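You operate a simulated robot arm through the tools that you are given. There is no shell and no other tool.

You are at the controls of a simulated robot arm. One attempt, no reset.

## Task
Cover small dish 37 with the lid from the blue box; tape it.
Fine: put the box's own lid back on; the taped dish goes back in its ring.

Only the result counts: the job must be done as asked and must still hold three seconds after the hand-in. Knocking over, shifting, dropping, spilling or breaking anything else fails it. A push-on lid holds only when it is set on centred and level and pressed home; a screw cap is set on level and turned clockwise until tight.

## Robot
A 6-joint arm with a two-finger gripper, fixed in place. Base frame: the origin is at the foot of the arm, x ahead of it, y to its left, z up; the work surface is at about z = 0.85. Readings come in m, degrees, newtons and seconds.
Its first joint turns from -166.0 to 166.0 degrees. Payload 2.45 kg.
Tool frame: the origin (TCP) lies between the finger pads and is the grasp point; the fingertips stand 0.02 m ahead of it; z points along the fingers, y is the line along which they close. Largest opening 0.14 m; the body of the gripper starts 0.168 m behind the TCP.
Orientation is told as [roll, pitch, yaw] about the base's x, y, z axes, in that order, counted from this pose: with the fingers straight down and closing along the base's y, the tool's x points along the base's -x, its y along +y and its z along -z.

## Interface
- The arm moves only by the tool drive_tool. Its argument "deltas" is a list of rows, each a list of 2 entries, a list of its own where there are three numbers: the shift along the tool's x, y, z in mm, then the turn, a rotation vector about the tool's x, y, z in degrees. In form: [[[tx, ty, tz], [wx, wy, wz]], ...]. A call has 1 to 20 rows; each row shifts and turns the commanded pose from where the row before left it, along the tool's axes as they then stand. "gripper" is the gripper command, from -1 (shut) to 1 (fully open), values between in proportion, set as the call begins (left out, the last holds). A row lasts 0.2 s, in which the tool goes at most 0.05 m and 8.6 degrees; a call with a longer step from one row to the next is refused whole, and so is a gripper value outside its range. Where a pose cannot be reached the arm comes as near as it can. A force on the tool above 90 N (or 10 N above the force at the start of the call, whichever is more), or a blocked arm, ends the call early, and 0.2 s more pass. Each finger travels about 0.045 m/s and halts on what it meets, pressing with about 42 N; the grip force reading is that of the motor and also rises with nothing between the fingers. The clock runs only during rows and for 0.2 s after the last one: add rows that do not move to give the fingers time. The reply holds the time, the measured pose of the TCP, the force on the tool along the base axes, the opening and the grip force, in the units named above and with some noise, with the torque about the TCP (base axes, N m) and any sound that the robot's microphone picked up, and new pictures: "views" is both (left out), scene, wrist or none.
- Cameras (640 x 400 px; columns grow to the right, rows downward): "scene" is fixed at [0.228, -0.4988, 1.5999]; the picture's right is [0.81, -0.58, 0.00], its down [-0.34, -0.47, -0.81] and it looks along [0.47, 0.66, -0.58] (base axes); focal length 355 px, centre (320, 200). "wrist" rides on the gripper at [0.078, 0.011, -0.209] in the tool frame; the picture's right is [-0.14, 0.99, 0.00], its down [-0.92, -0.13, -0.37] and it looks along [-0.37, -0.05, 0.93] (tool axes); focal length 280 px, centre (320, 200). There is no depth. A picture from a camera that has moved, and an enlarged one, comes with that camera's place and axes in the base frame and with its lens. The place of the scene camera against the robot may be out by one fixed shift of up to 0.012 m in any direction.
- zoom(camera, box): a new picture of the part [left, top, right, bottom] of that camera's present view, enlarged. No time passes.
- sign_off(): hands the job in; it is judged then, once.

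Places have to be worked out from the pictures, the camera data and where the tool is seen. Open the gripper and draw the arm clear of the work before you hand the job in, unless the task says otherwise.

The tools are called after "Emit:" as a command line: name --argument value ..., lists and objects as JSON in quotes. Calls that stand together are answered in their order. drive_tool: Moves the arm, as the interface text tells. Its arguments: {"type":"object","properties":{"deltas":{"type":"array","items":{"type":"array"}},"gripper":{"type":"number"},"views":{"type":"string","enum":["both","scene","wrist","none"]}},"required":["deltas"]} The other tools are called the same way: zoom (camera, box) takes an enlarged picture of a part of a camera's view; sign_off () hands the job in.

At the start:

```text
time_s: 0.0
position: [0.715, 0.396, 1.1649]
ee_rot: [0.0, -0.1, 0.0]
wrist_force: [0.9, 0.3, 0.0]
torque: [0.06, 0.0, 0.0]
opening: 0.1401
finger_force: 0.1
```

scene: 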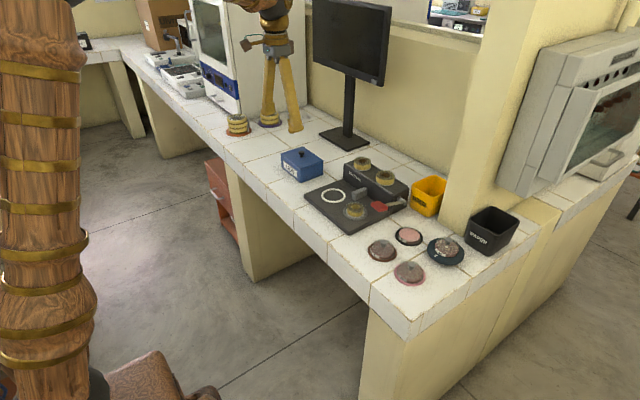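
wrist: 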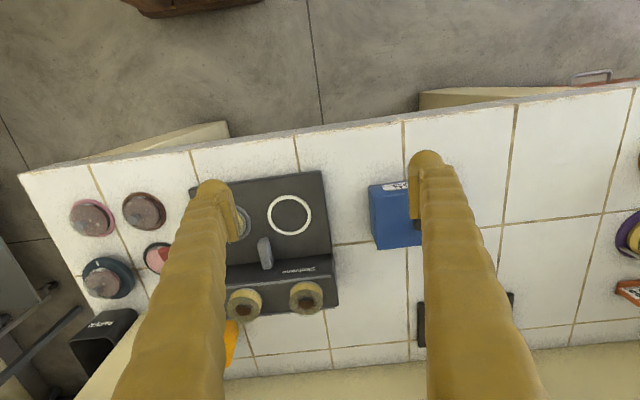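

I start by taking a closer look at the work area in both cameras, to identify the box, the dishes, the ring and the tape.

Emit:
zoom --camera "scene" --box '[260, 130, 420, 230]'

Emit:
zoom --camera "scene" --box '[350, 190, 510, 290]'

Emit:
zoom --camera "scene" --box '[200, 80, 360, 180]'

Emit:
zoom --camera "wrist" --box '[180, 160, 340, 330]'

Emit:
zoom --camera "wrist" --box '[40, 170, 240, 360]'

Emit:
zoom --camera "wrist" --box '[340, 150, 640, 350]'

```text
4.00 times, centred on (340, 180) of scene
camera zoom: at [0.228, -0.4988, 1.5999], right [0.81, -0.58, 0.0], down [-0.34, -0.47, -0.81], along [0.47, 0.66, -0.58], focal length 1418 px, centre (240, 280)
```

zoom: 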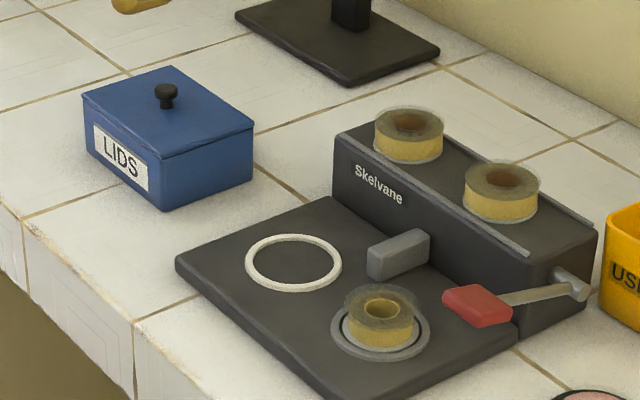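

```text
4.00 times, centred on (430, 240) of scene
camera zoom: at [0.228, -0.4988, 1.5999], right [0.81, -0.58, 0.0], down [-0.34, -0.47, -0.81], along [0.47, 0.66, -0.58], focal length 1418 px, centre (-120, 40)
```

zoom: 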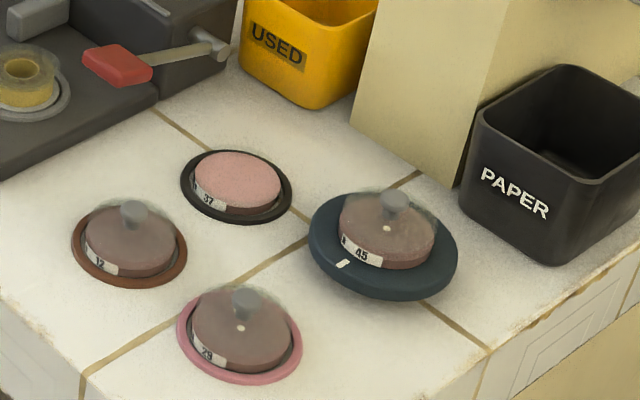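

```text
4.00 times, centred on (280, 130) of scene
camera zoom: at [0.228, -0.4988, 1.5999], right [0.81, -0.58, 0.0], down [-0.34, -0.47, -0.81], along [0.47, 0.66, -0.58], focal length 1418 px, centre (480, 480)
```

zoom: 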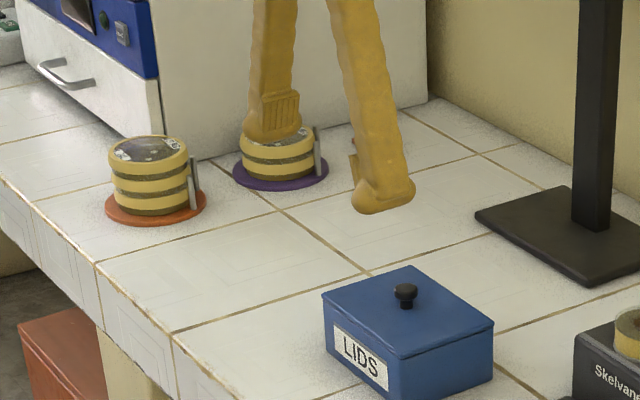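

```text
2.35 times, centred on (260, 245) of wrist
camera zoom: at [0.6367, 0.4065, 1.3729], right [0.14, 0.99, 0.0], down [0.92, -0.13, 0.37], along [0.37, -0.05, -0.93], focal length 660 px, centre (461, 94)
```

zoom: 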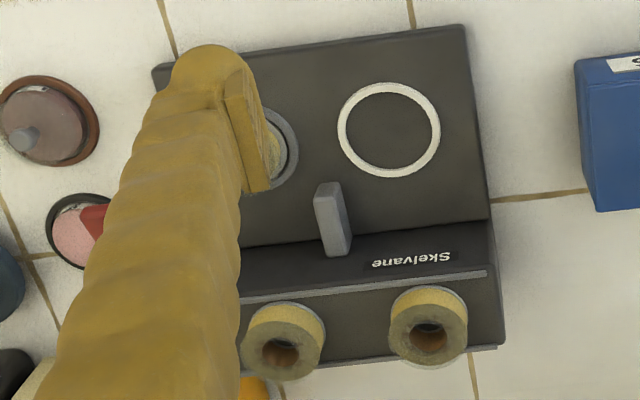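

```text
2.11 times, centred on (140, 265) of wrist
camera zoom: at [0.6367, 0.4065, 1.3729], right [0.14, 0.99, 0.0], down [0.92, -0.13, 0.37], along [0.37, -0.05, -0.93], focal length 590 px, centre (699, 63)
```

zoom: 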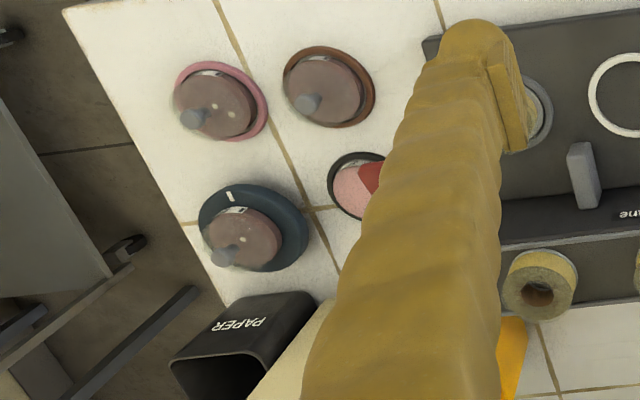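

```text
2.00 times, centred on (490, 250) of wrist
camera zoom: at [0.6367, 0.4065, 1.3729], right [0.14, 0.99, 0.0], down [0.92, -0.13, 0.37], along [0.37, -0.05, -0.93], focal length 561 px, centre (-20, 100)
```

zoom: 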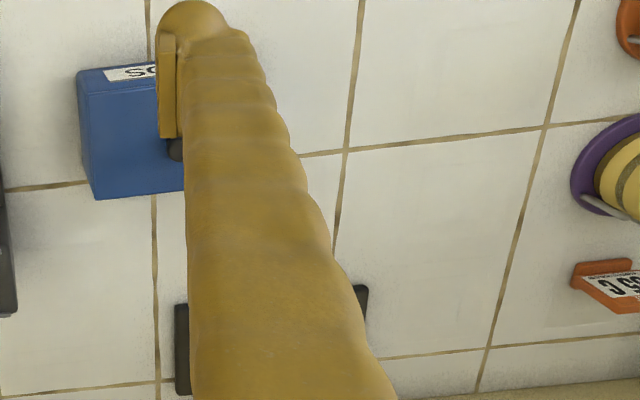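

The taping machine, four dishes, the lids box and two bins are visible. The box knob seems to lie near (0.89, 0.56), so I shift the arm left over the box to see it unobstructed between the fingers.

Emit:
drive_tool --deltas '[[[0, 40, 0], [0, 0, 0]], [[0, 40, 0], [0, 0, 0]], [[0, 40, 0], [0, 0, 0]], [[0, 30, 0], [0, 0, 0]]]' --gripper 1

```text
time_s: 1.0
position: [0.7134, 0.5481, 1.1616]
ee_rot: [0.0, -0.1, 0.1]
wrist_force: [-0.2, 0.3, -0.6]
torque: [0.0, 0.01, 0.02]
opening: 0.1401
finger_force: 0.1
camera wrist: at [0.6354, 0.5576, 1.3707], right [0.14, 0.99, 0.0], down [0.92, -0.13, 0.37], along [0.37, -0.05, -0.93], focal length 280 px, centre (320, 200)
```

scene: 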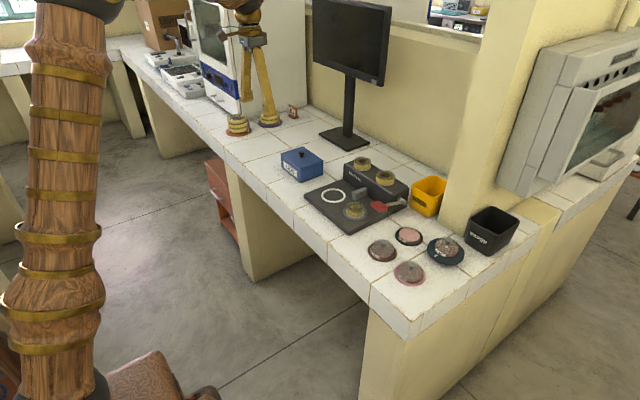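
wrist: 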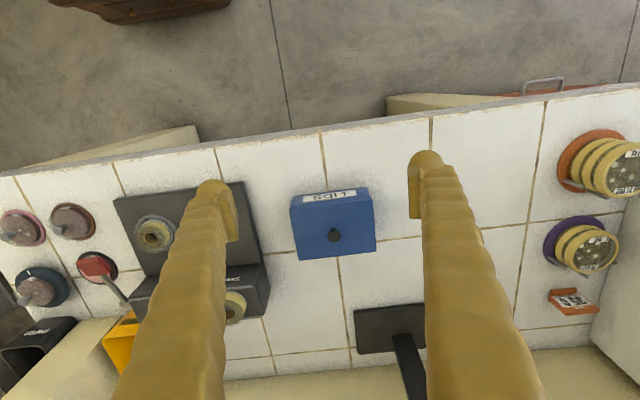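

The box is clearly seen now with a black knob, at about (0.88, 0.55). I zoom on the box, the jars with the label, and the machine from here.

Emit:
zoom --camera "wrist" --box '[260, 160, 420, 260]'

Emit:
zoom --camera "wrist" --box '[520, 110, 640, 330]'

Emit:
zoom --camera "wrist" --box '[0, 170, 240, 350]'

Emit:
zoom --camera "scene" --box '[300, 150, 400, 230]'

Emit:
zoom --camera "scene" --box '[390, 220, 470, 270]'

Emit:
zoom --camera "scene" --box '[220, 90, 320, 150]'

```text
4.00 times, centred on (340, 210) of wrist
camera zoom: at [0.6354, 0.5576, 1.3707], right [0.14, 0.99, 0.0], down [0.92, -0.13, 0.37], along [0.37, -0.05, -0.93], focal length 1122 px, centre (240, 160)
```

zoom: 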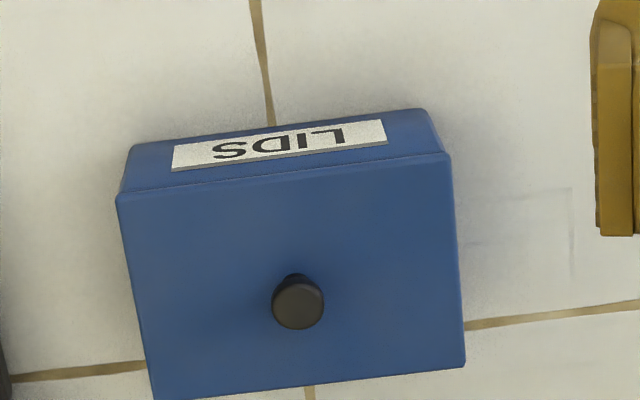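

```text
1.82 times, centred on (580, 220) of wrist
camera zoom: at [0.6354, 0.5576, 1.3707], right [0.14, 0.99, 0.0], down [0.92, -0.13, 0.37], along [0.37, -0.05, -0.93], focal length 510 px, centre (-153, 164)
```

zoom: 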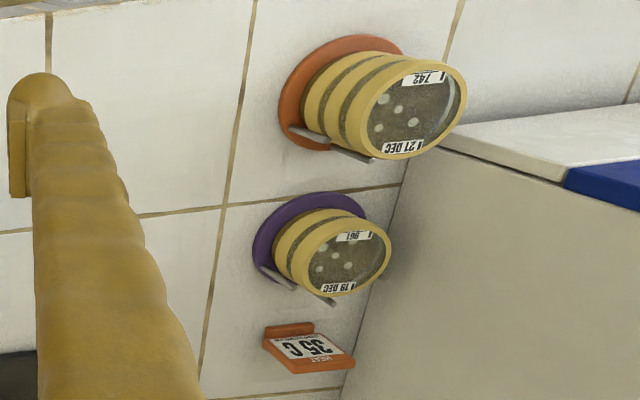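

```text
2.22 times, centred on (120, 260) of wrist
camera zoom: at [0.6354, 0.5576, 1.3707], right [0.14, 0.99, 0.0], down [0.92, -0.13, 0.37], along [0.37, -0.05, -0.93], focal length 623 px, centre (764, 67)
```

zoom: 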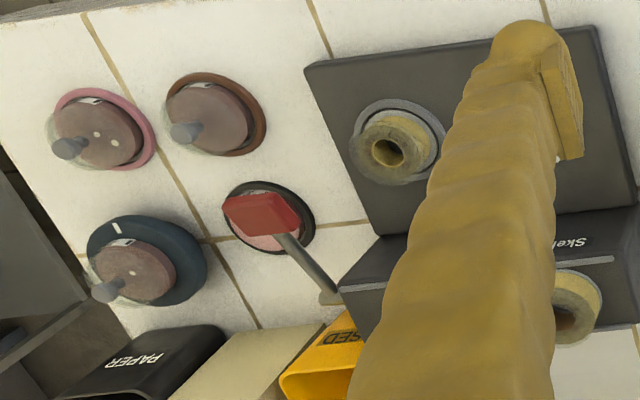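

```text
5.00 times, centred on (350, 190) of scene
camera zoom: at [0.228, -0.4988, 1.5999], right [0.81, -0.58, 0.0], down [-0.34, -0.47, -0.81], along [0.47, 0.66, -0.58], focal length 1773 px, centre (170, 250)
```

zoom: 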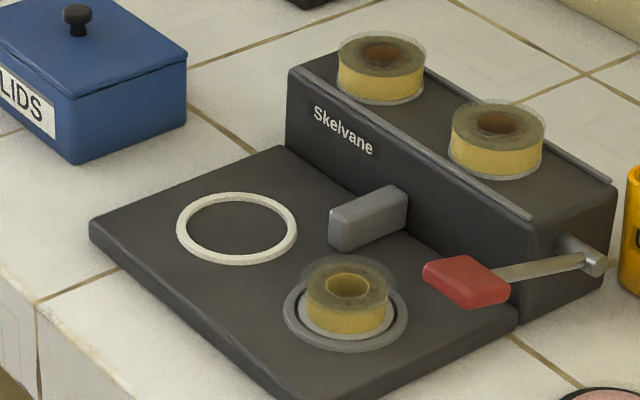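

```text
8.00 times, centred on (430, 245) of scene
camera zoom: at [0.228, -0.4988, 1.5999], right [0.81, -0.58, 0.0], down [-0.34, -0.47, -0.81], along [0.47, 0.66, -0.58], focal length 2837 px, centre (-560, -160)
```

zoom: 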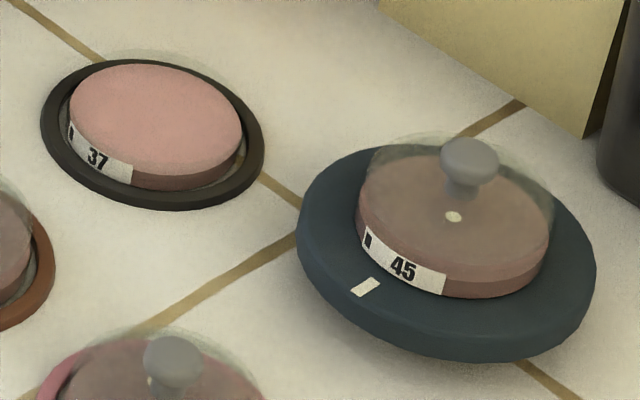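

```text
6.40 times, centred on (270, 120) of scene
camera zoom: at [0.228, -0.4988, 1.5999], right [0.81, -0.58, 0.0], down [-0.34, -0.47, -0.81], along [0.47, 0.66, -0.58], focal length 2270 px, centre (640, 712)
```

zoom: 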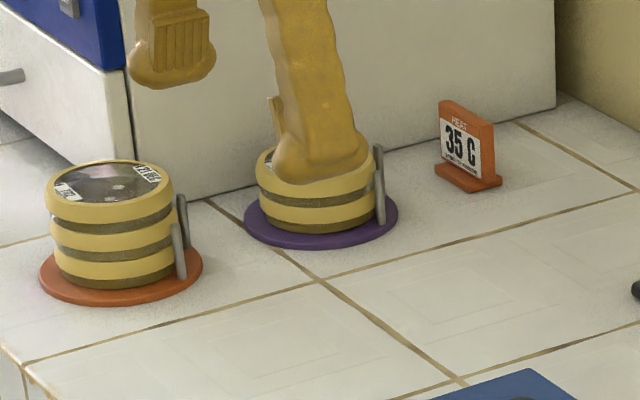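

Striped stacks show what a taped dish looks like. Next I move over the taping machine and look down at it closely.

Emit:
drive_tool --deltas '[[[0, -45, 0], [0, 0, 0]], [[0, -45, 0], [0, 0, 0]], [[0, -45, 0], [0, 0, 0]], [[0, -45, 0], [0, 0, 0]], [[0, -45, 0], [0, 0, 0]], [[0, -45, 20], [0, 0, 0]], [[0, -30, 40], [0, 0, 0]]]' --gripper 1 --views "wrist"

```text
time_s: 2.6
position: [0.7135, 0.2425, 1.1032]
ee_rot: [0.0, -0.1, 0.1]
wrist_force: [0.8, -0.8, -0.5]
torque: [0.01, 0.01, 0.02]
opening: 0.1399
finger_force: 0.0
camera wrist: at [0.6358, 0.2519, 1.3114], right [0.14, 0.99, 0.0], down [0.92, -0.13, 0.37], along [0.37, -0.05, -0.93], focal length 280 px, centre (320, 200)
```

wrist: 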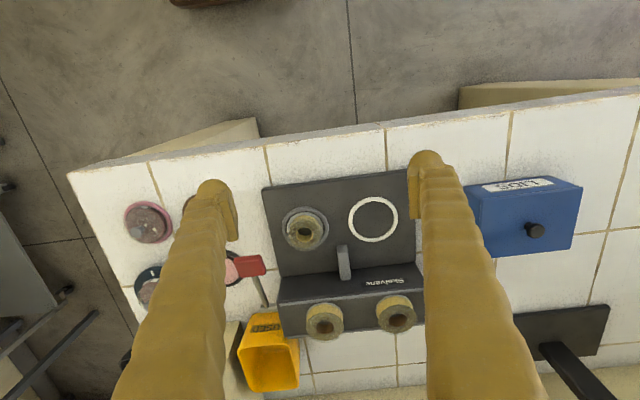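

Emit:
zoom --camera "wrist" --box '[250, 170, 430, 345]'

Emit:
zoom --camera "wrist" --box '[230, 230, 320, 300]'

Emit:
zoom --camera "wrist" --box '[265, 190, 345, 250]'

```text
2.29 times, centred on (340, 258) of wrist
camera zoom: at [0.6358, 0.2519, 1.3114], right [0.14, 0.99, 0.0], down [0.92, -0.13, 0.37], along [0.37, -0.05, -0.93], focal length 641 px, centre (274, 69)
```

zoom: 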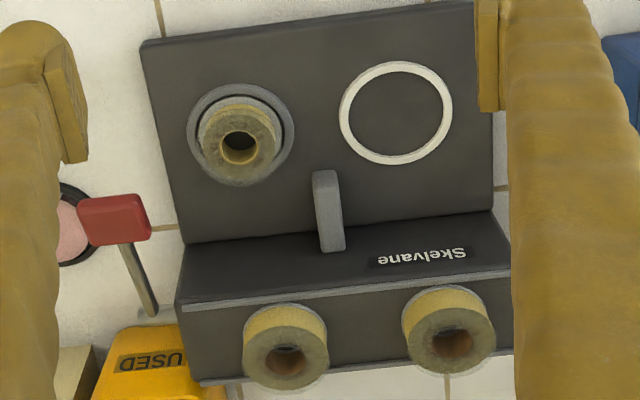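

```text
5.71 times, centred on (275, 265) of wrist
camera zoom: at [0.6358, 0.2519, 1.3114], right [0.14, 0.99, 0.0], down [0.92, -0.13, 0.37], along [0.37, -0.05, -0.93], focal length 1602 px, centre (577, -171)
```

zoom: 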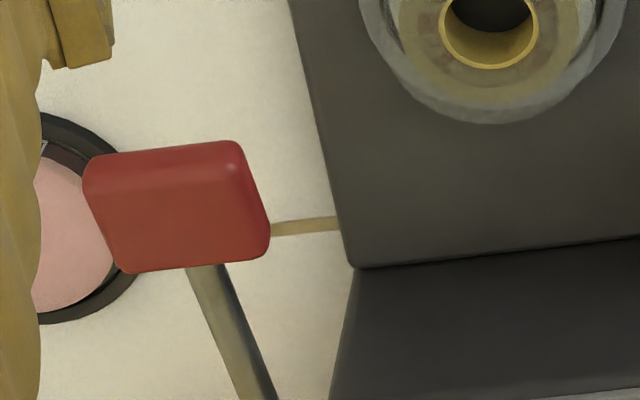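

```text
6.67 times, centred on (305, 220) of wrist
camera zoom: at [0.6358, 0.2519, 1.3114], right [0.14, 0.99, 0.0], down [0.92, -0.13, 0.37], along [0.37, -0.05, -0.93], focal length 1869 px, centre (420, 67)
```

zoom: 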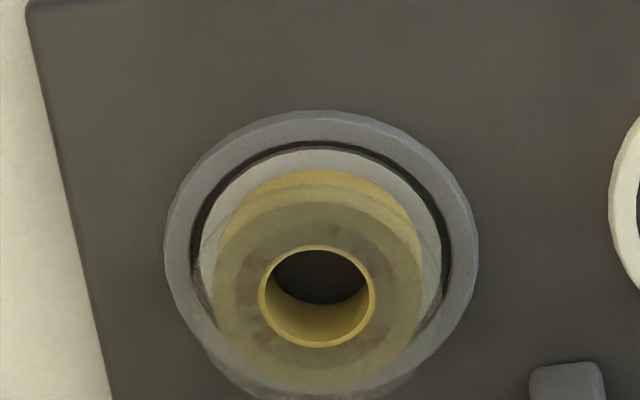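

The spindle roll looks smaller than the two on the shelf, so I zoom in on all three rolls at high magnification to compare how much tape each one holds.

Emit:
zoom --camera "wrist" --box '[285, 205, 325, 245]'

Emit:
zoom --camera "wrist" --box '[300, 290, 420, 350]'

Emit:
zoom --camera "scene" --box '[340, 190, 372, 226]'

Emit:
zoom --camera "scene" --box '[350, 148, 414, 192]'

Emit:
zoom --camera "scene" --box '[366, 176, 430, 226]'

```text
10.00 times, centred on (305, 225) of wrist
camera zoom: at [0.6358, 0.2519, 1.3114], right [0.14, 0.99, 0.0], down [0.92, -0.13, 0.37], along [0.37, -0.05, -0.93], focal length 2804 px, centre (470, -50)
```

zoom: 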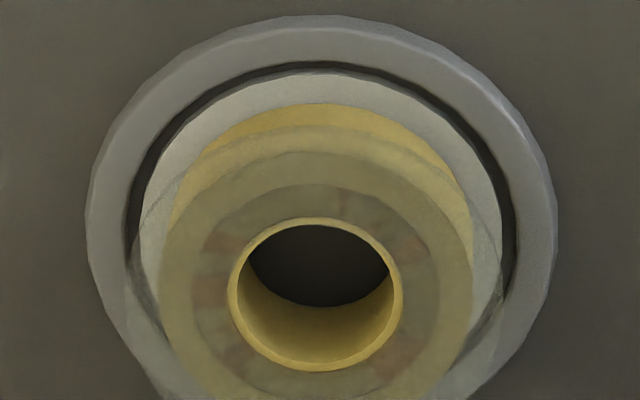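

```text
5.33 times, centred on (360, 320) of wrist
camera zoom: at [0.6358, 0.2519, 1.3114], right [0.14, 0.99, 0.0], down [0.92, -0.13, 0.37], along [0.37, -0.05, -0.93], focal length 1495 px, centre (107, -440)
```

zoom: 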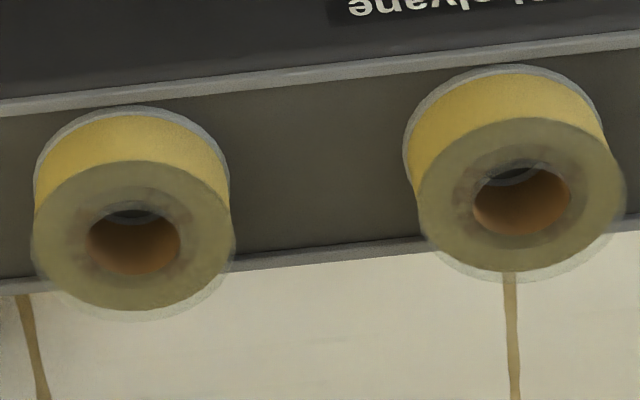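

```text
11.11 times, centred on (356, 208) of scene
camera zoom: at [0.228, -0.4988, 1.5999], right [0.81, -0.58, 0.0], down [-0.34, -0.47, -0.81], along [0.47, 0.66, -0.58], focal length 3940 px, centre (-80, 111)
```

zoom: 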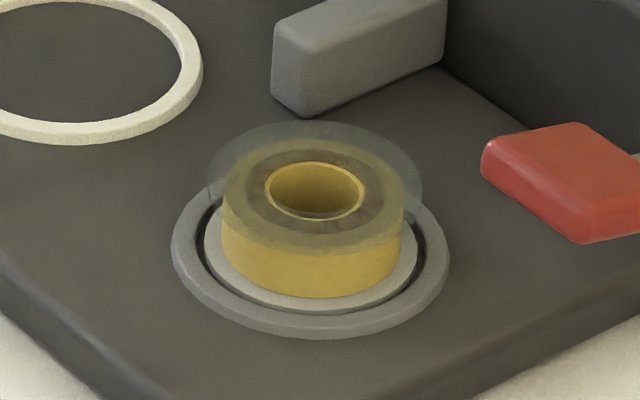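

```text
9.09 times, centred on (382, 170) of scene
camera zoom: at [0.228, -0.4988, 1.5999], right [0.81, -0.58, 0.0], down [-0.34, -0.47, -0.81], along [0.47, 0.66, -0.58], focal length 3224 px, centre (-244, 473)
```

zoom: 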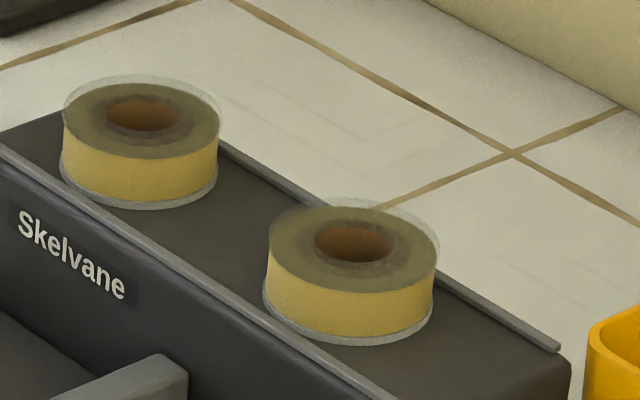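

```text
8.00 times, centred on (398, 201) of scene
camera zoom: at [0.228, -0.4988, 1.5999], right [0.81, -0.58, 0.0], down [-0.34, -0.47, -0.81], along [0.47, 0.66, -0.58], focal length 2837 px, centre (-304, 192)
```

zoom: 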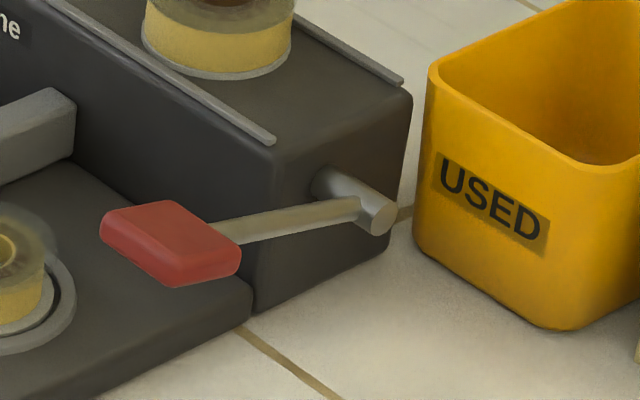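

The spindle roll has a core ring and a band of yellow tape on it, so it still has tape, and its lever's red handle sits near (0.88, 0.11, 0.94). Next I move over the box knob with the tool vertical at z about 1.0, to see how far the arm reaches.

Emit:
drive_tool --deltas '[[[0, 45, 0], [0, 0, 0]], [[0, 45, 0], [0, 0, 0]], [[0, 45, 0], [0, 0, 0]], [[0, 45, 0], [0, 0, 0]], [[0, 45, 0], [0, 0, 0]], [[0, 45, 0], [0, 0, 0]], [[-30, 35, 0], [0, 0, 0]], [[-45, 0, 15], [0, 0, 0]], [[-45, 0, 30], [0, 0, 0]], [[-45, 0, 30], [0, 0, 0]]]' --gripper 0

```text
refused: row 9 steps farther than a row can; nothing moved
```

One row was too long; I resend it with shorter steps.

Emit:
drive_tool --deltas '[[[0, 45, 0], [0, 0, 0]], [[0, 45, 0], [0, 0, 0]], [[0, 45, 0], [0, 0, 0]], [[0, 45, 0], [0, 0, 0]], [[0, 45, 0], [0, 0, 0]], [[0, 45, 0], [0, 0, 0]], [[-30, 35, 0], [0, 0, 0]], [[-35, 0, 15], [0, 0, 0]], [[-35, 0, 30], [0, 0, 0]], [[-35, 0, 30], [0, 0, 0]], [[-35, 0, 0], [0, 0, 0]]]' --gripper 0

```text
time_s: 5.0
position: [0.8867, 0.5509, 1.0295]
ee_rot: [0.0, -0.1, 0.1]
wrist_force: [-0.9, 0.5, 0.6]
torque: [-0.01, -0.01, -0.01]
opening: 0.0701
finger_force: 0.1
camera wrist: at [0.8082, 0.5603, 1.237], right [0.14, 0.99, 0.0], down [0.92, -0.13, 0.37], along [0.37, -0.05, -0.93], focal length 280 px, centre (320, 200)
```

scene: 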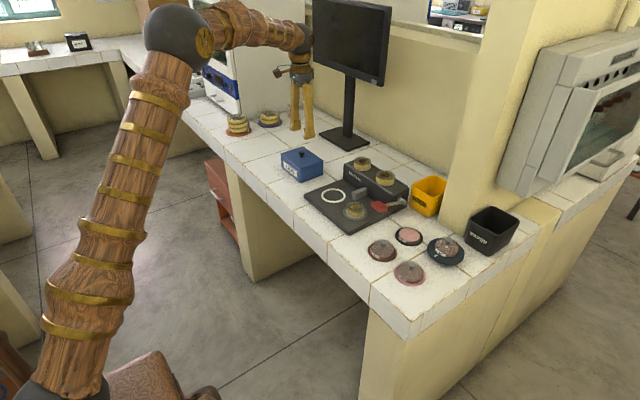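
wrist: 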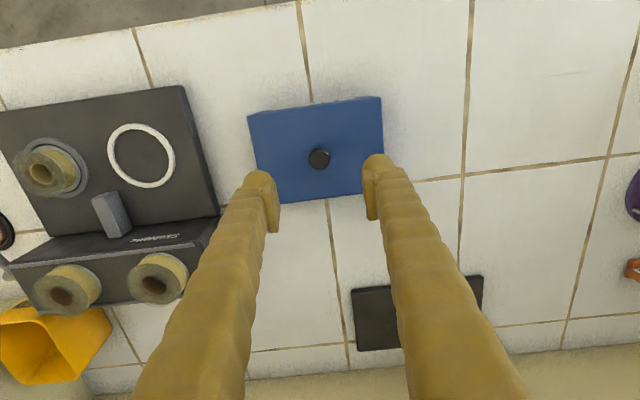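

The arm reaches above the box with the tool vertical. I zoom on the knob to get its exact place and the lid's edges.

Emit:
zoom --camera "wrist" --box '[240, 90, 400, 210]'

Emit:
zoom --camera "scene" --box '[270, 130, 340, 190]'

```text
3.33 times, centred on (320, 150) of wrist
camera zoom: at [0.8082, 0.5603, 1.237], right [0.14, 0.99, 0.0], down [0.92, -0.13, 0.37], along [0.37, -0.05, -0.93], focal length 935 px, centre (320, 367)
```

zoom: 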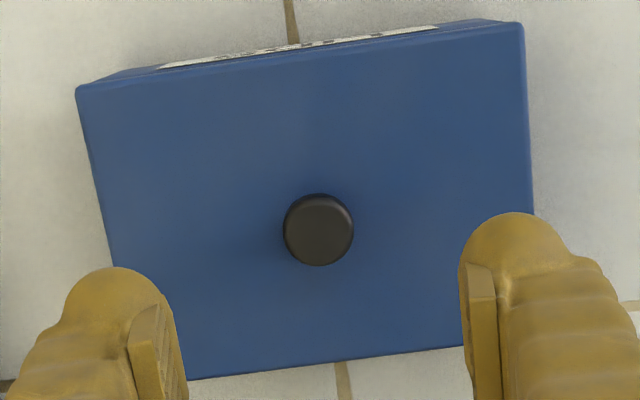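

```text
6.67 times, centred on (305, 160) of scene
camera zoom: at [0.228, -0.4988, 1.5999], right [0.81, -0.58, 0.0], down [-0.34, -0.47, -0.81], along [0.47, 0.66, -0.58], focal length 2364 px, centre (420, 467)
```

zoom: 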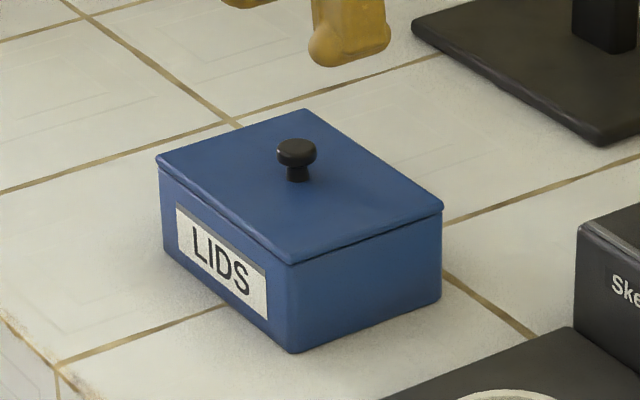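

The knob is mushroom-shaped, about 24 mm wide, centred near (0.880, 0.550), with its top at about z = 0.94. I descend around it with the fingers at 70 mm.

Emit:
drive_tool --deltas '[[[6.5, -1, 30], [0, 0, 0]], [[0, 0, 25], [0, 0, 0]], [[0, 0, 20], [0, 0, 0]], [[0, 0, 0], [0, 0, 0]]]' --gripper 0

```text
time_s: 6.0
position: [0.8778, 0.5495, 0.9543]
ee_rot: [0.0, -0.1, 0.1]
wrist_force: [0.2, -0.2, 0.1]
torque: [-0.02, -0.01, -0.01]
opening: 0.07
finger_force: 0.0
camera wrist: at [0.7999, 0.5602, 1.1634], right [0.14, 0.99, 0.0], down [0.92, -0.13, 0.37], along [0.37, -0.05, -0.93], focal length 280 px, centre (320, 200)
```

scene: 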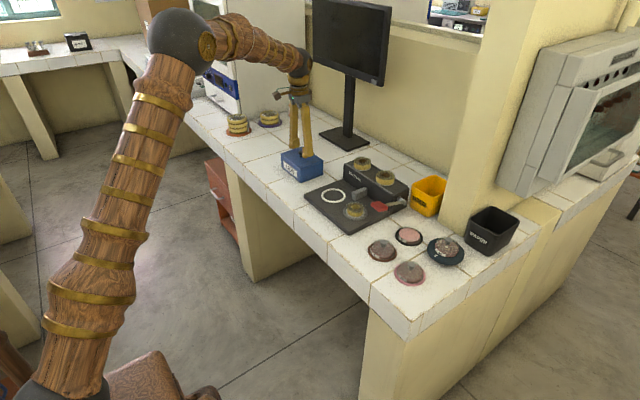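
wrist: 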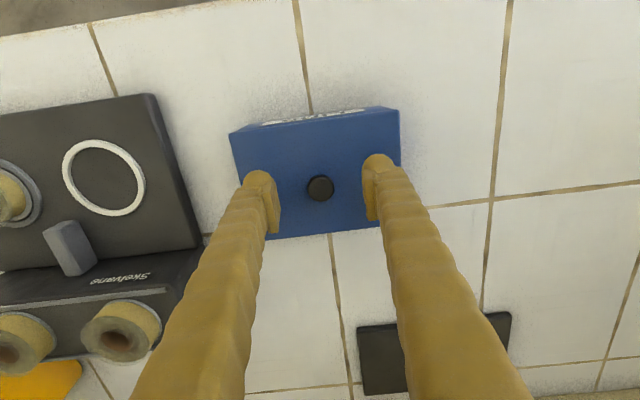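

The knob lines up with the grasp point. I lower 12 mm, so the tips stay just above the lid surface, and check the heights before closing.

Emit:
drive_tool --deltas '[[[0, 0, 6], [0, 0, 0]], [[0, 0, 6], [0, 0, 0]], [[0, 0, 0], [0, 0, 0]]]' --gripper -0.2 --views "none"

Emit:
zoom --camera "scene" --box '[270, 110, 350, 190]'

Emit:
zoom --camera "wrist" --box '[220, 90, 420, 250]'

```text
time_s: 6.8
position: [0.8785, 0.5505, 0.9441]
ee_rot: [0.0, -0.1, 0.1]
wrist_force: [0.5, 0.6, 0.6]
torque: [0.0, -0.02, 0.02]
opening: 0.0562
finger_force: 0.0
```

```text
5.00 times, centred on (310, 150) of scene
camera zoom: at [0.228, -0.4988, 1.5999], right [0.81, -0.58, 0.0], down [-0.34, -0.47, -0.81], along [0.47, 0.66, -0.58], focal length 1773 px, centre (370, 450)
```

zoom: 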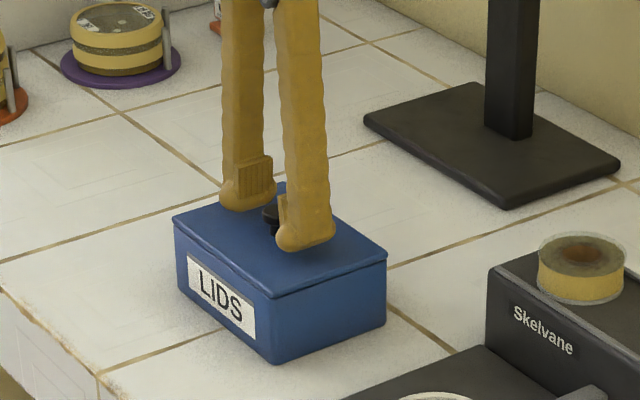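

```text
2.50 times, centred on (320, 170) of wrist
camera zoom: at [0.8007, 0.5606, 1.1516], right [0.14, 0.99, 0.0], down [0.92, -0.13, 0.37], along [0.37, -0.05, -0.93], focal length 701 px, centre (320, 275)
```

zoom: 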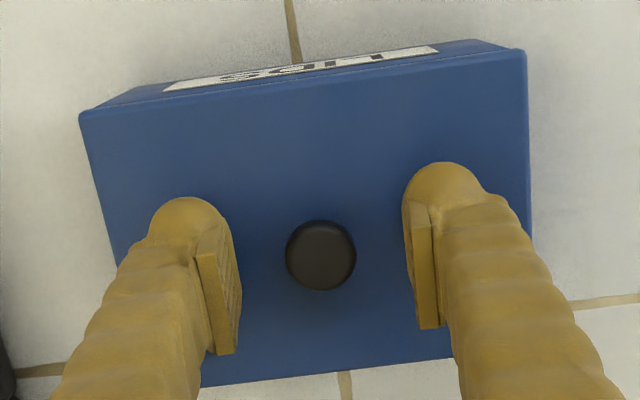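

The fingers are centred on the knob. I lower 3 mm more and close on it.

Emit:
drive_tool --deltas '[[[0, 0, 3], [0, 0, 0]], [[0, 0, 0], [0, 0, 0]], [[0, 0, 0], [0, 0, 0]], [[0, 0, 0], [0, 0, 0]], [[0, 0, 0], [0, 0, 0]]]' --gripper -1 --views "none"

```text
time_s: 8.0
position: [0.8788, 0.5501, 0.9403]
ee_rot: [0.0, -0.1, 0.1]
wrist_force: [-0.1, -1.0, -0.4]
torque: [-0.04, -0.02, 0.01]
opening: 0.0189
finger_force: 41.6
heard: snap
```

The fingers stopped at 19 mm with 42 N and a snap was heard; I check what happened before lifting.

Emit:
zoom --camera "wrist" --box '[240, 110, 400, 230]'

Emit:
zoom --camera "scene" --box '[270, 130, 350, 190]'

```text
3.33 times, centred on (320, 170) of wrist
camera zoom: at [0.8002, 0.5604, 1.1484], right [0.14, 0.99, 0.0], down [0.92, -0.13, 0.37], along [0.37, -0.05, -0.93], focal length 935 px, centre (320, 300)
```

zoom: 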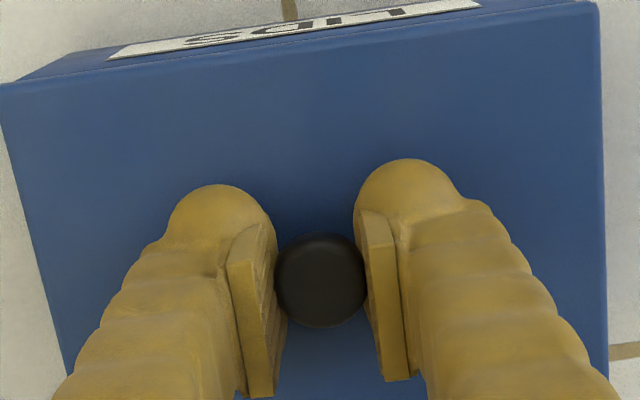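

```text
6.67 times, centred on (310, 160) of scene
camera zoom: at [0.228, -0.4988, 1.5999], right [0.81, -0.58, 0.0], down [-0.34, -0.47, -0.81], along [0.47, 0.66, -0.58], focal length 2364 px, centre (387, 467)
```

zoom: 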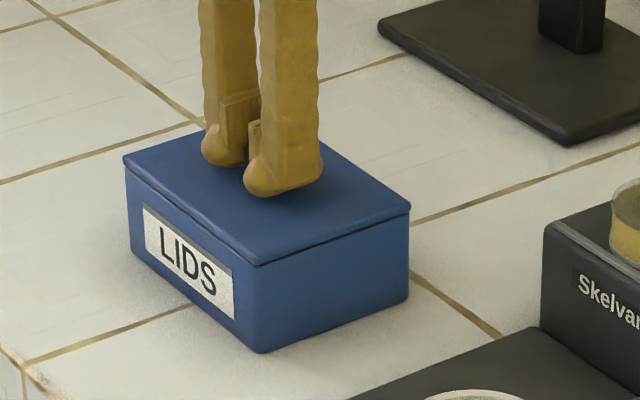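

The knob is firmly held between the pads. I lift slowly in small steps, watching force.

Emit:
drive_tool --deltas '[[[0, 0, -5], [0, 0, 0]], [[0, 0, -5], [0, 0, 0]], [[0, 0, -10], [0, 0, 0]], [[0, 0, -20], [0, 0, 0]], [[0, 0, -30], [0, 0, 0]], [[0, 0, 0], [0, 0, 0]]]' --gripper -1

```text
time_s: 9.4
position: [0.8794, 0.551, 1.0102]
ee_rot: [0.1, -0.1, 0.1]
wrist_force: [0.3, 0.0, -1.1]
torque: [0.01, 0.01, 0.01]
opening: 0.0189
finger_force: 41.4
camera wrist: at [0.8027, 0.5616, 1.2186], right [0.14, 0.99, 0.0], down [0.92, -0.13, 0.37], along [0.37, -0.05, -0.93], focal length 280 px, centre (320, 200)
```

scene: 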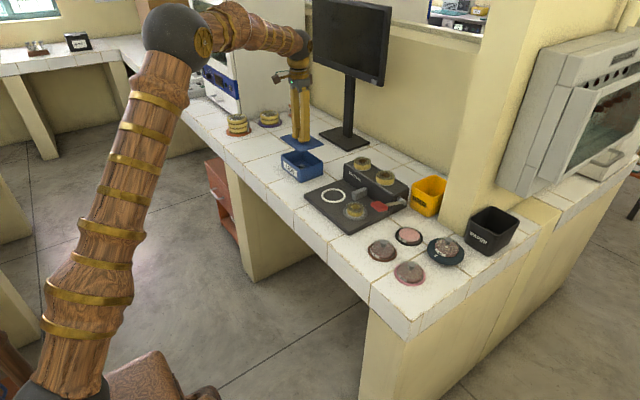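
wrist: 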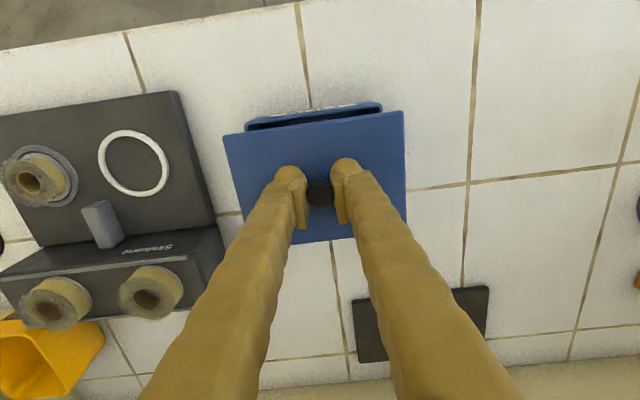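

The box lid came up. I look into the box and at the lid's underside from the scene camera.

Emit:
zoom --camera "scene" --box '[260, 110, 350, 190]'

Emit:
zoom --camera "wrist" --box '[210, 80, 430, 260]'

```text
5.00 times, centred on (305, 150) of scene
camera zoom: at [0.228, -0.4988, 1.5999], right [0.81, -0.58, 0.0], down [-0.34, -0.47, -0.81], along [0.47, 0.66, -0.58], focal length 1773 px, centre (395, 450)
```

zoom: 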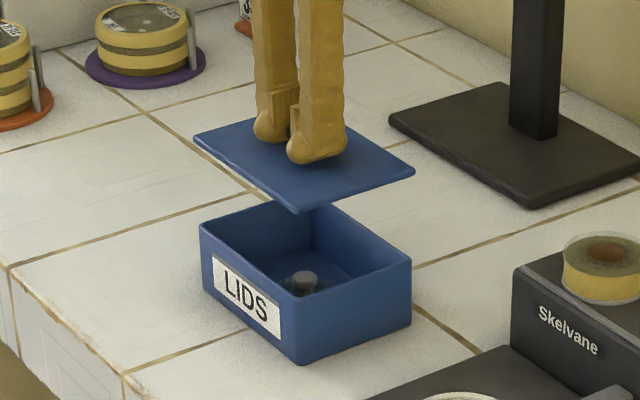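

```text
2.22 times, centred on (320, 170) of wrist
camera zoom: at [0.8027, 0.5616, 1.2186], right [0.14, 0.99, 0.0], down [0.92, -0.13, 0.37], along [0.37, -0.05, -0.93], focal length 623 px, centre (320, 267)
```

zoom: 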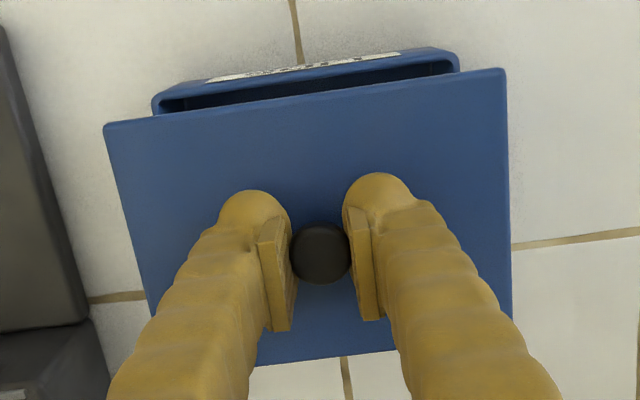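

The box holds one clear lid with a grey knob. I set the box lid down flat on the free tile strip in front of the box, centred near (0.765, 0.550), descending in small steps near contact.

Emit:
drive_tool --deltas '[[[30, 0, 0], [0, 0, 0]], [[40, 0, 0], [0, 0, 0]], [[43, 0, 0], [0, 0, 0]], [[0, 0, 35], [0, 0, 0]], [[0, 0, 35], [0, 0, 0]], [[0, 0, 30], [0, 0, 0]], [[0, 0, 10], [0, 0, 0]], [[0, 0, 0], [0, 0, 0]]]' --gripper -1

```text
time_s: 11.2
position: [0.7648, 0.5498, 0.8999]
ee_rot: [0.1, -0.1, 0.1]
wrist_force: [-0.1, 0.2, -0.5]
torque: [0.01, 0.01, -0.02]
opening: 0.0186
finger_force: 42.3
camera wrist: at [0.686, 0.56, 1.1078], right [0.14, 0.99, 0.0], down [0.92, -0.13, 0.37], along [0.37, -0.05, -0.93], focal length 280 px, centre (320, 200)
```

scene: 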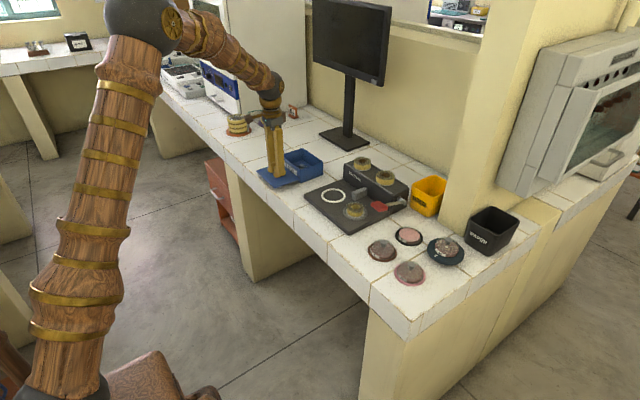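
wrist: 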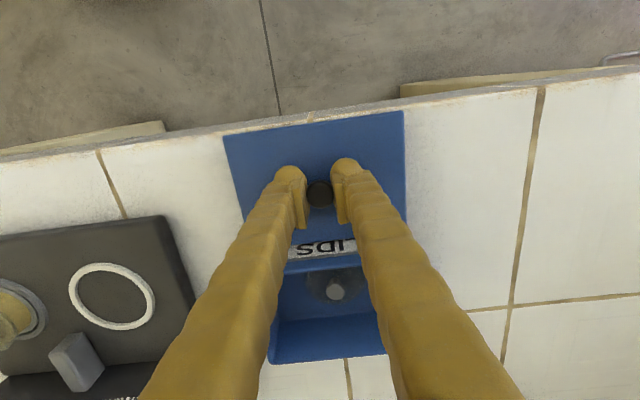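

Emit:
zoom --camera "scene" --box '[240, 140, 340, 200]'

Emit:
zoom --camera "wrist" --box '[210, 90, 430, 290]'

```text
6.40 times, centred on (290, 170) of scene
camera zoom: at [0.228, -0.4988, 1.5999], right [0.81, -0.58, 0.0], down [-0.34, -0.47, -0.81], along [0.47, 0.66, -0.58], focal length 2270 px, centre (512, 392)
```

zoom: 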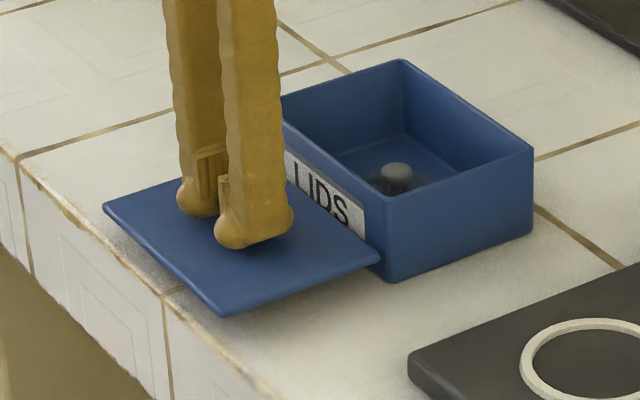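

```text
2.00 times, centred on (320, 190) of wrist
camera zoom: at [0.686, 0.56, 1.1078], right [0.14, 0.99, 0.0], down [0.92, -0.13, 0.37], along [0.37, -0.05, -0.93], focal length 561 px, centre (320, 220)
```

zoom: 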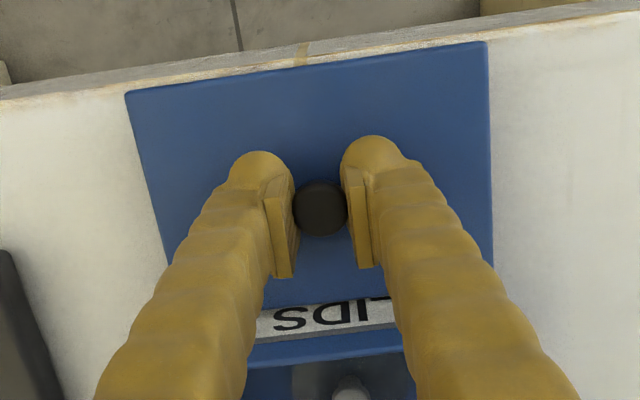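

The plate clears the box front by a few millimetres. I shift it 3 mm toward me and lower it in small steps until it touches the table.

Emit:
drive_tool --deltas '[[[3, 0, 5], [0, 0, 0]], [[0, 0, 4], [0, 0, 0]], [[0, 0, 3], [0, 0, 0]], [[0, 0, 2], [0, 0, 0]], [[0, 0, 2], [0, 0, 0]], [[0, 0, 0], [0, 0, 0]]]' --gripper -1 --views "none"

Emit:
zoom --camera "scene" --box '[240, 140, 340, 200]'

```text
time_s: 12.6
position: [0.7617, 0.5503, 0.8843]
ee_rot: [0.0, -0.1, 0.1]
wrist_force: [0.0, -0.5, -0.6]
torque: [-0.01, 0.03, -0.01]
opening: 0.0189
finger_force: 41.6
```

```text
6.40 times, centred on (290, 170) of scene
camera zoom: at [0.228, -0.4988, 1.5999], right [0.81, -0.58, 0.0], down [-0.34, -0.47, -0.81], along [0.47, 0.66, -0.58], focal length 2270 px, centre (512, 392)
```

zoom: 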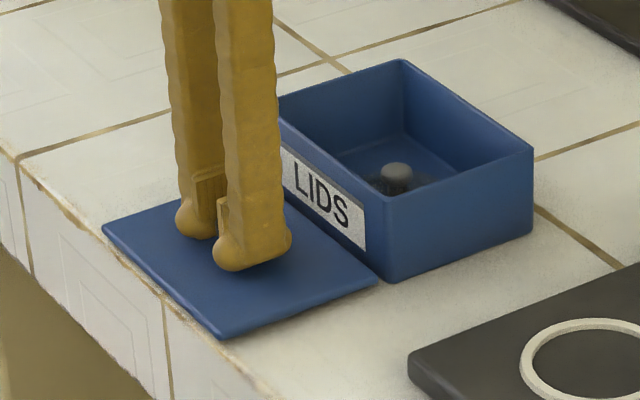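

No contact yet, but the plate is nearly on the table. I continue with 1 mm steps.

Emit:
drive_tool --deltas '[[[0, 0, 1], [0, 0, 0]], [[0, 0, 1], [0, 0, 0]], [[0, 0, 1], [0, 0, 0]], [[0, 0, 1], [0, 0, 0]], [[0, 0, 1], [0, 0, 0]], [[0, 0, 1], [0, 0, 0]]]' --gripper -1 --views "none"

```text
time_s: 14.0
position: [0.7619, 0.55, 0.8795]
ee_rot: [0.0, -0.1, 0.1]
wrist_force: [-4.4, -4.7, 15.5]
torque: [-0.06, 0.09, -0.02]
opening: 0.019
finger_force: 41.8
```

The plate rests on the table (15 N at z = 0.8795). I ease up 1 mm, open the fingers and rise.

Emit:
drive_tool --deltas '[[[0, 0, -1], [0, 0, 0]], [[0, 0, 0], [0, 0, 0]], [[0, 0, 0], [0, 0, 0]], [[0, 0, 0], [0, 0, 0]], [[0, 0, 0], [0, 0, 0]]]' --gripper 0 --views "none"

Emit:
drive_tool --deltas '[[[0, 0, -20], [0, 0, 0]], [[0, 0, -40], [0, 0, 0]], [[0, 0, -40], [0, 0, 0]], [[0, 0, -30], [0, 0, 0]], [[0, 0, 0], [0, 0, 0]]]' --gripper 0

```text
time_s: 15.2
position: [0.7627, 0.5491, 0.8792]
ee_rot: [0.0, 0.0, 0.1]
wrist_force: [-0.1, -0.4, 0.0]
torque: [0.01, -0.04, 0.0]
opening: 0.0702
finger_force: 0.1
```

```text
time_s: 16.4
position: [0.7645, 0.5483, 1.0077]
ee_rot: [0.1, -0.2, 0.1]
wrist_force: [0.6, -0.2, 0.5]
torque: [-0.03, -0.02, -0.03]
opening: 0.0701
finger_force: 0.1
camera wrist: at [0.6867, 0.56, 1.2171], right [0.14, 0.99, 0.0], down [0.92, -0.13, 0.37], along [0.37, -0.05, -0.93], focal length 280 px, centre (320, 200)
```

scene: 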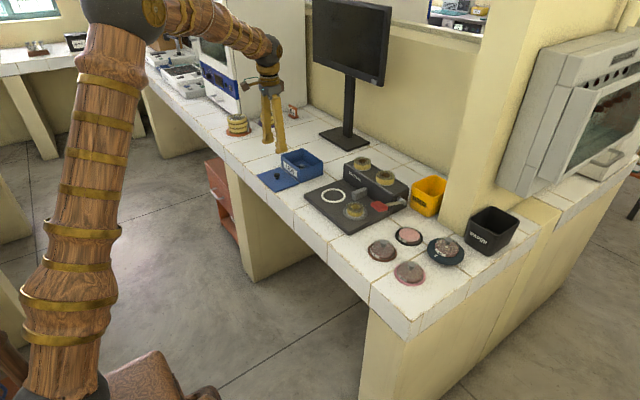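
wrist: 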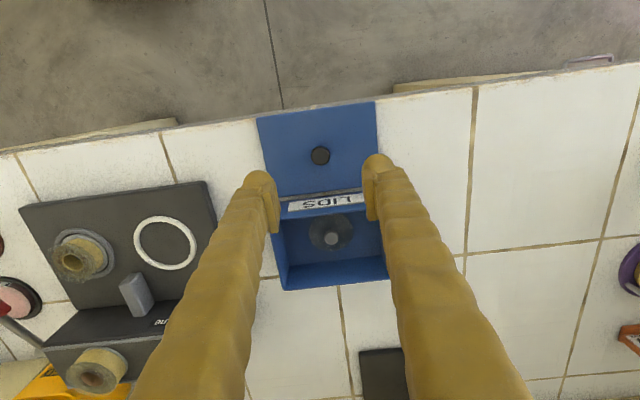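

The box lid lies flat on the table. I zoom into the open box to see the lid inside.

Emit:
zoom --camera "wrist" --box '[260, 180, 400, 300]'

Emit:
zoom --camera "scene" --box '[270, 140, 334, 190]'

```text
3.33 times, centred on (330, 240) of wrist
camera zoom: at [0.6867, 0.56, 1.2171], right [0.14, 0.99, 0.0], down [0.92, -0.13, 0.37], along [0.37, -0.05, -0.93], focal length 935 px, centre (287, 67)
```

zoom: 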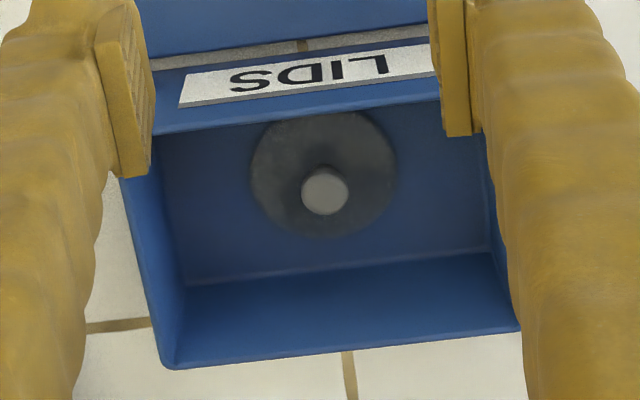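

```text
8.00 times, centred on (302, 165) of scene
camera zoom: at [0.228, -0.4988, 1.5999], right [0.81, -0.58, 0.0], down [-0.34, -0.47, -0.81], along [0.47, 0.66, -0.58], focal length 2837 px, centre (464, 480)
```

zoom: 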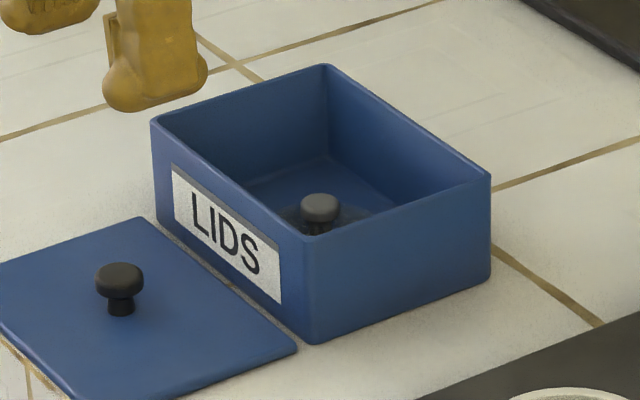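

The clear lid lies knob-up in the box, centred at about (0.879, 0.549). I move above it to see straight down into the box.

Emit:
drive_tool --deltas '[[[-40, 0, 0], [0, 0, 0]], [[-40, 0, 0], [0, 0, 0]], [[-35, 1, 20], [0, 0, 0]], [[0, 0, 20], [0, 0, 0]], [[0, 0, 0], [0, 0, 0]]]' --gripper -0.2 --views "wrist"

Emit:
zoom --camera "wrist" --box '[240, 110, 400, 230]'

Emit:
zoom --camera "scene" --box '[270, 110, 350, 190]'

```text
time_s: 17.6
position: [0.8776, 0.5515, 0.9677]
ee_rot: [0.0, -0.1, 0.1]
wrist_force: [0.1, -0.7, -0.1]
torque: [-0.03, 0.01, 0.01]
opening: 0.056
finger_force: 0.1
camera wrist: at [0.7984, 0.5618, 1.1758], right [0.14, 0.99, 0.0], down [0.92, -0.13, 0.37], along [0.37, -0.05, -0.93], focal length 280 px, centre (320, 200)
```

wrist: 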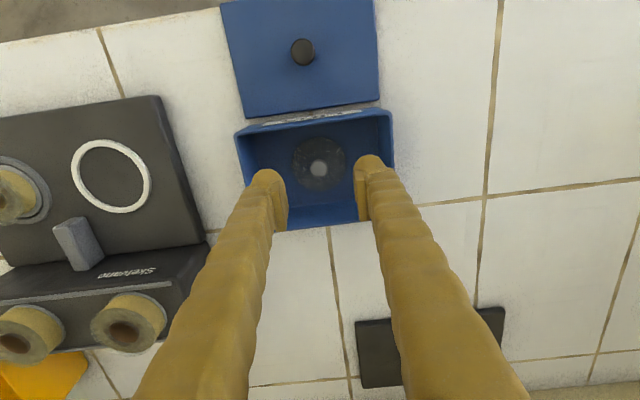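

```text
3.33 times, centred on (320, 170) of wrist
camera zoom: at [0.7984, 0.5618, 1.1758], right [0.14, 0.99, 0.0], down [0.92, -0.13, 0.37], along [0.37, -0.05, -0.93], focal length 935 px, centre (320, 300)
```

zoom: 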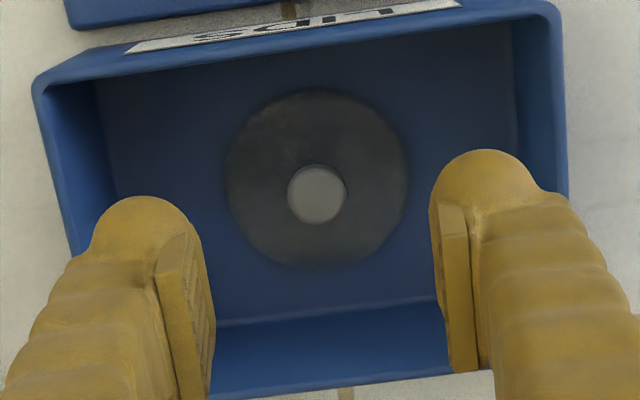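

```text
5.00 times, centred on (310, 150) of scene
camera zoom: at [0.228, -0.4988, 1.5999], right [0.81, -0.58, 0.0], down [-0.34, -0.47, -0.81], along [0.47, 0.66, -0.58], focal length 1773 px, centre (370, 450)
```

zoom: 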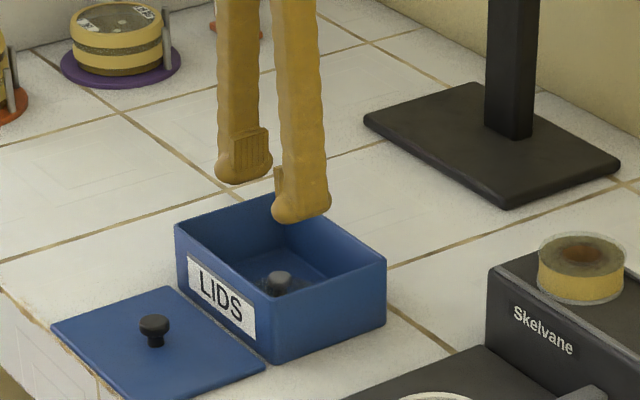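

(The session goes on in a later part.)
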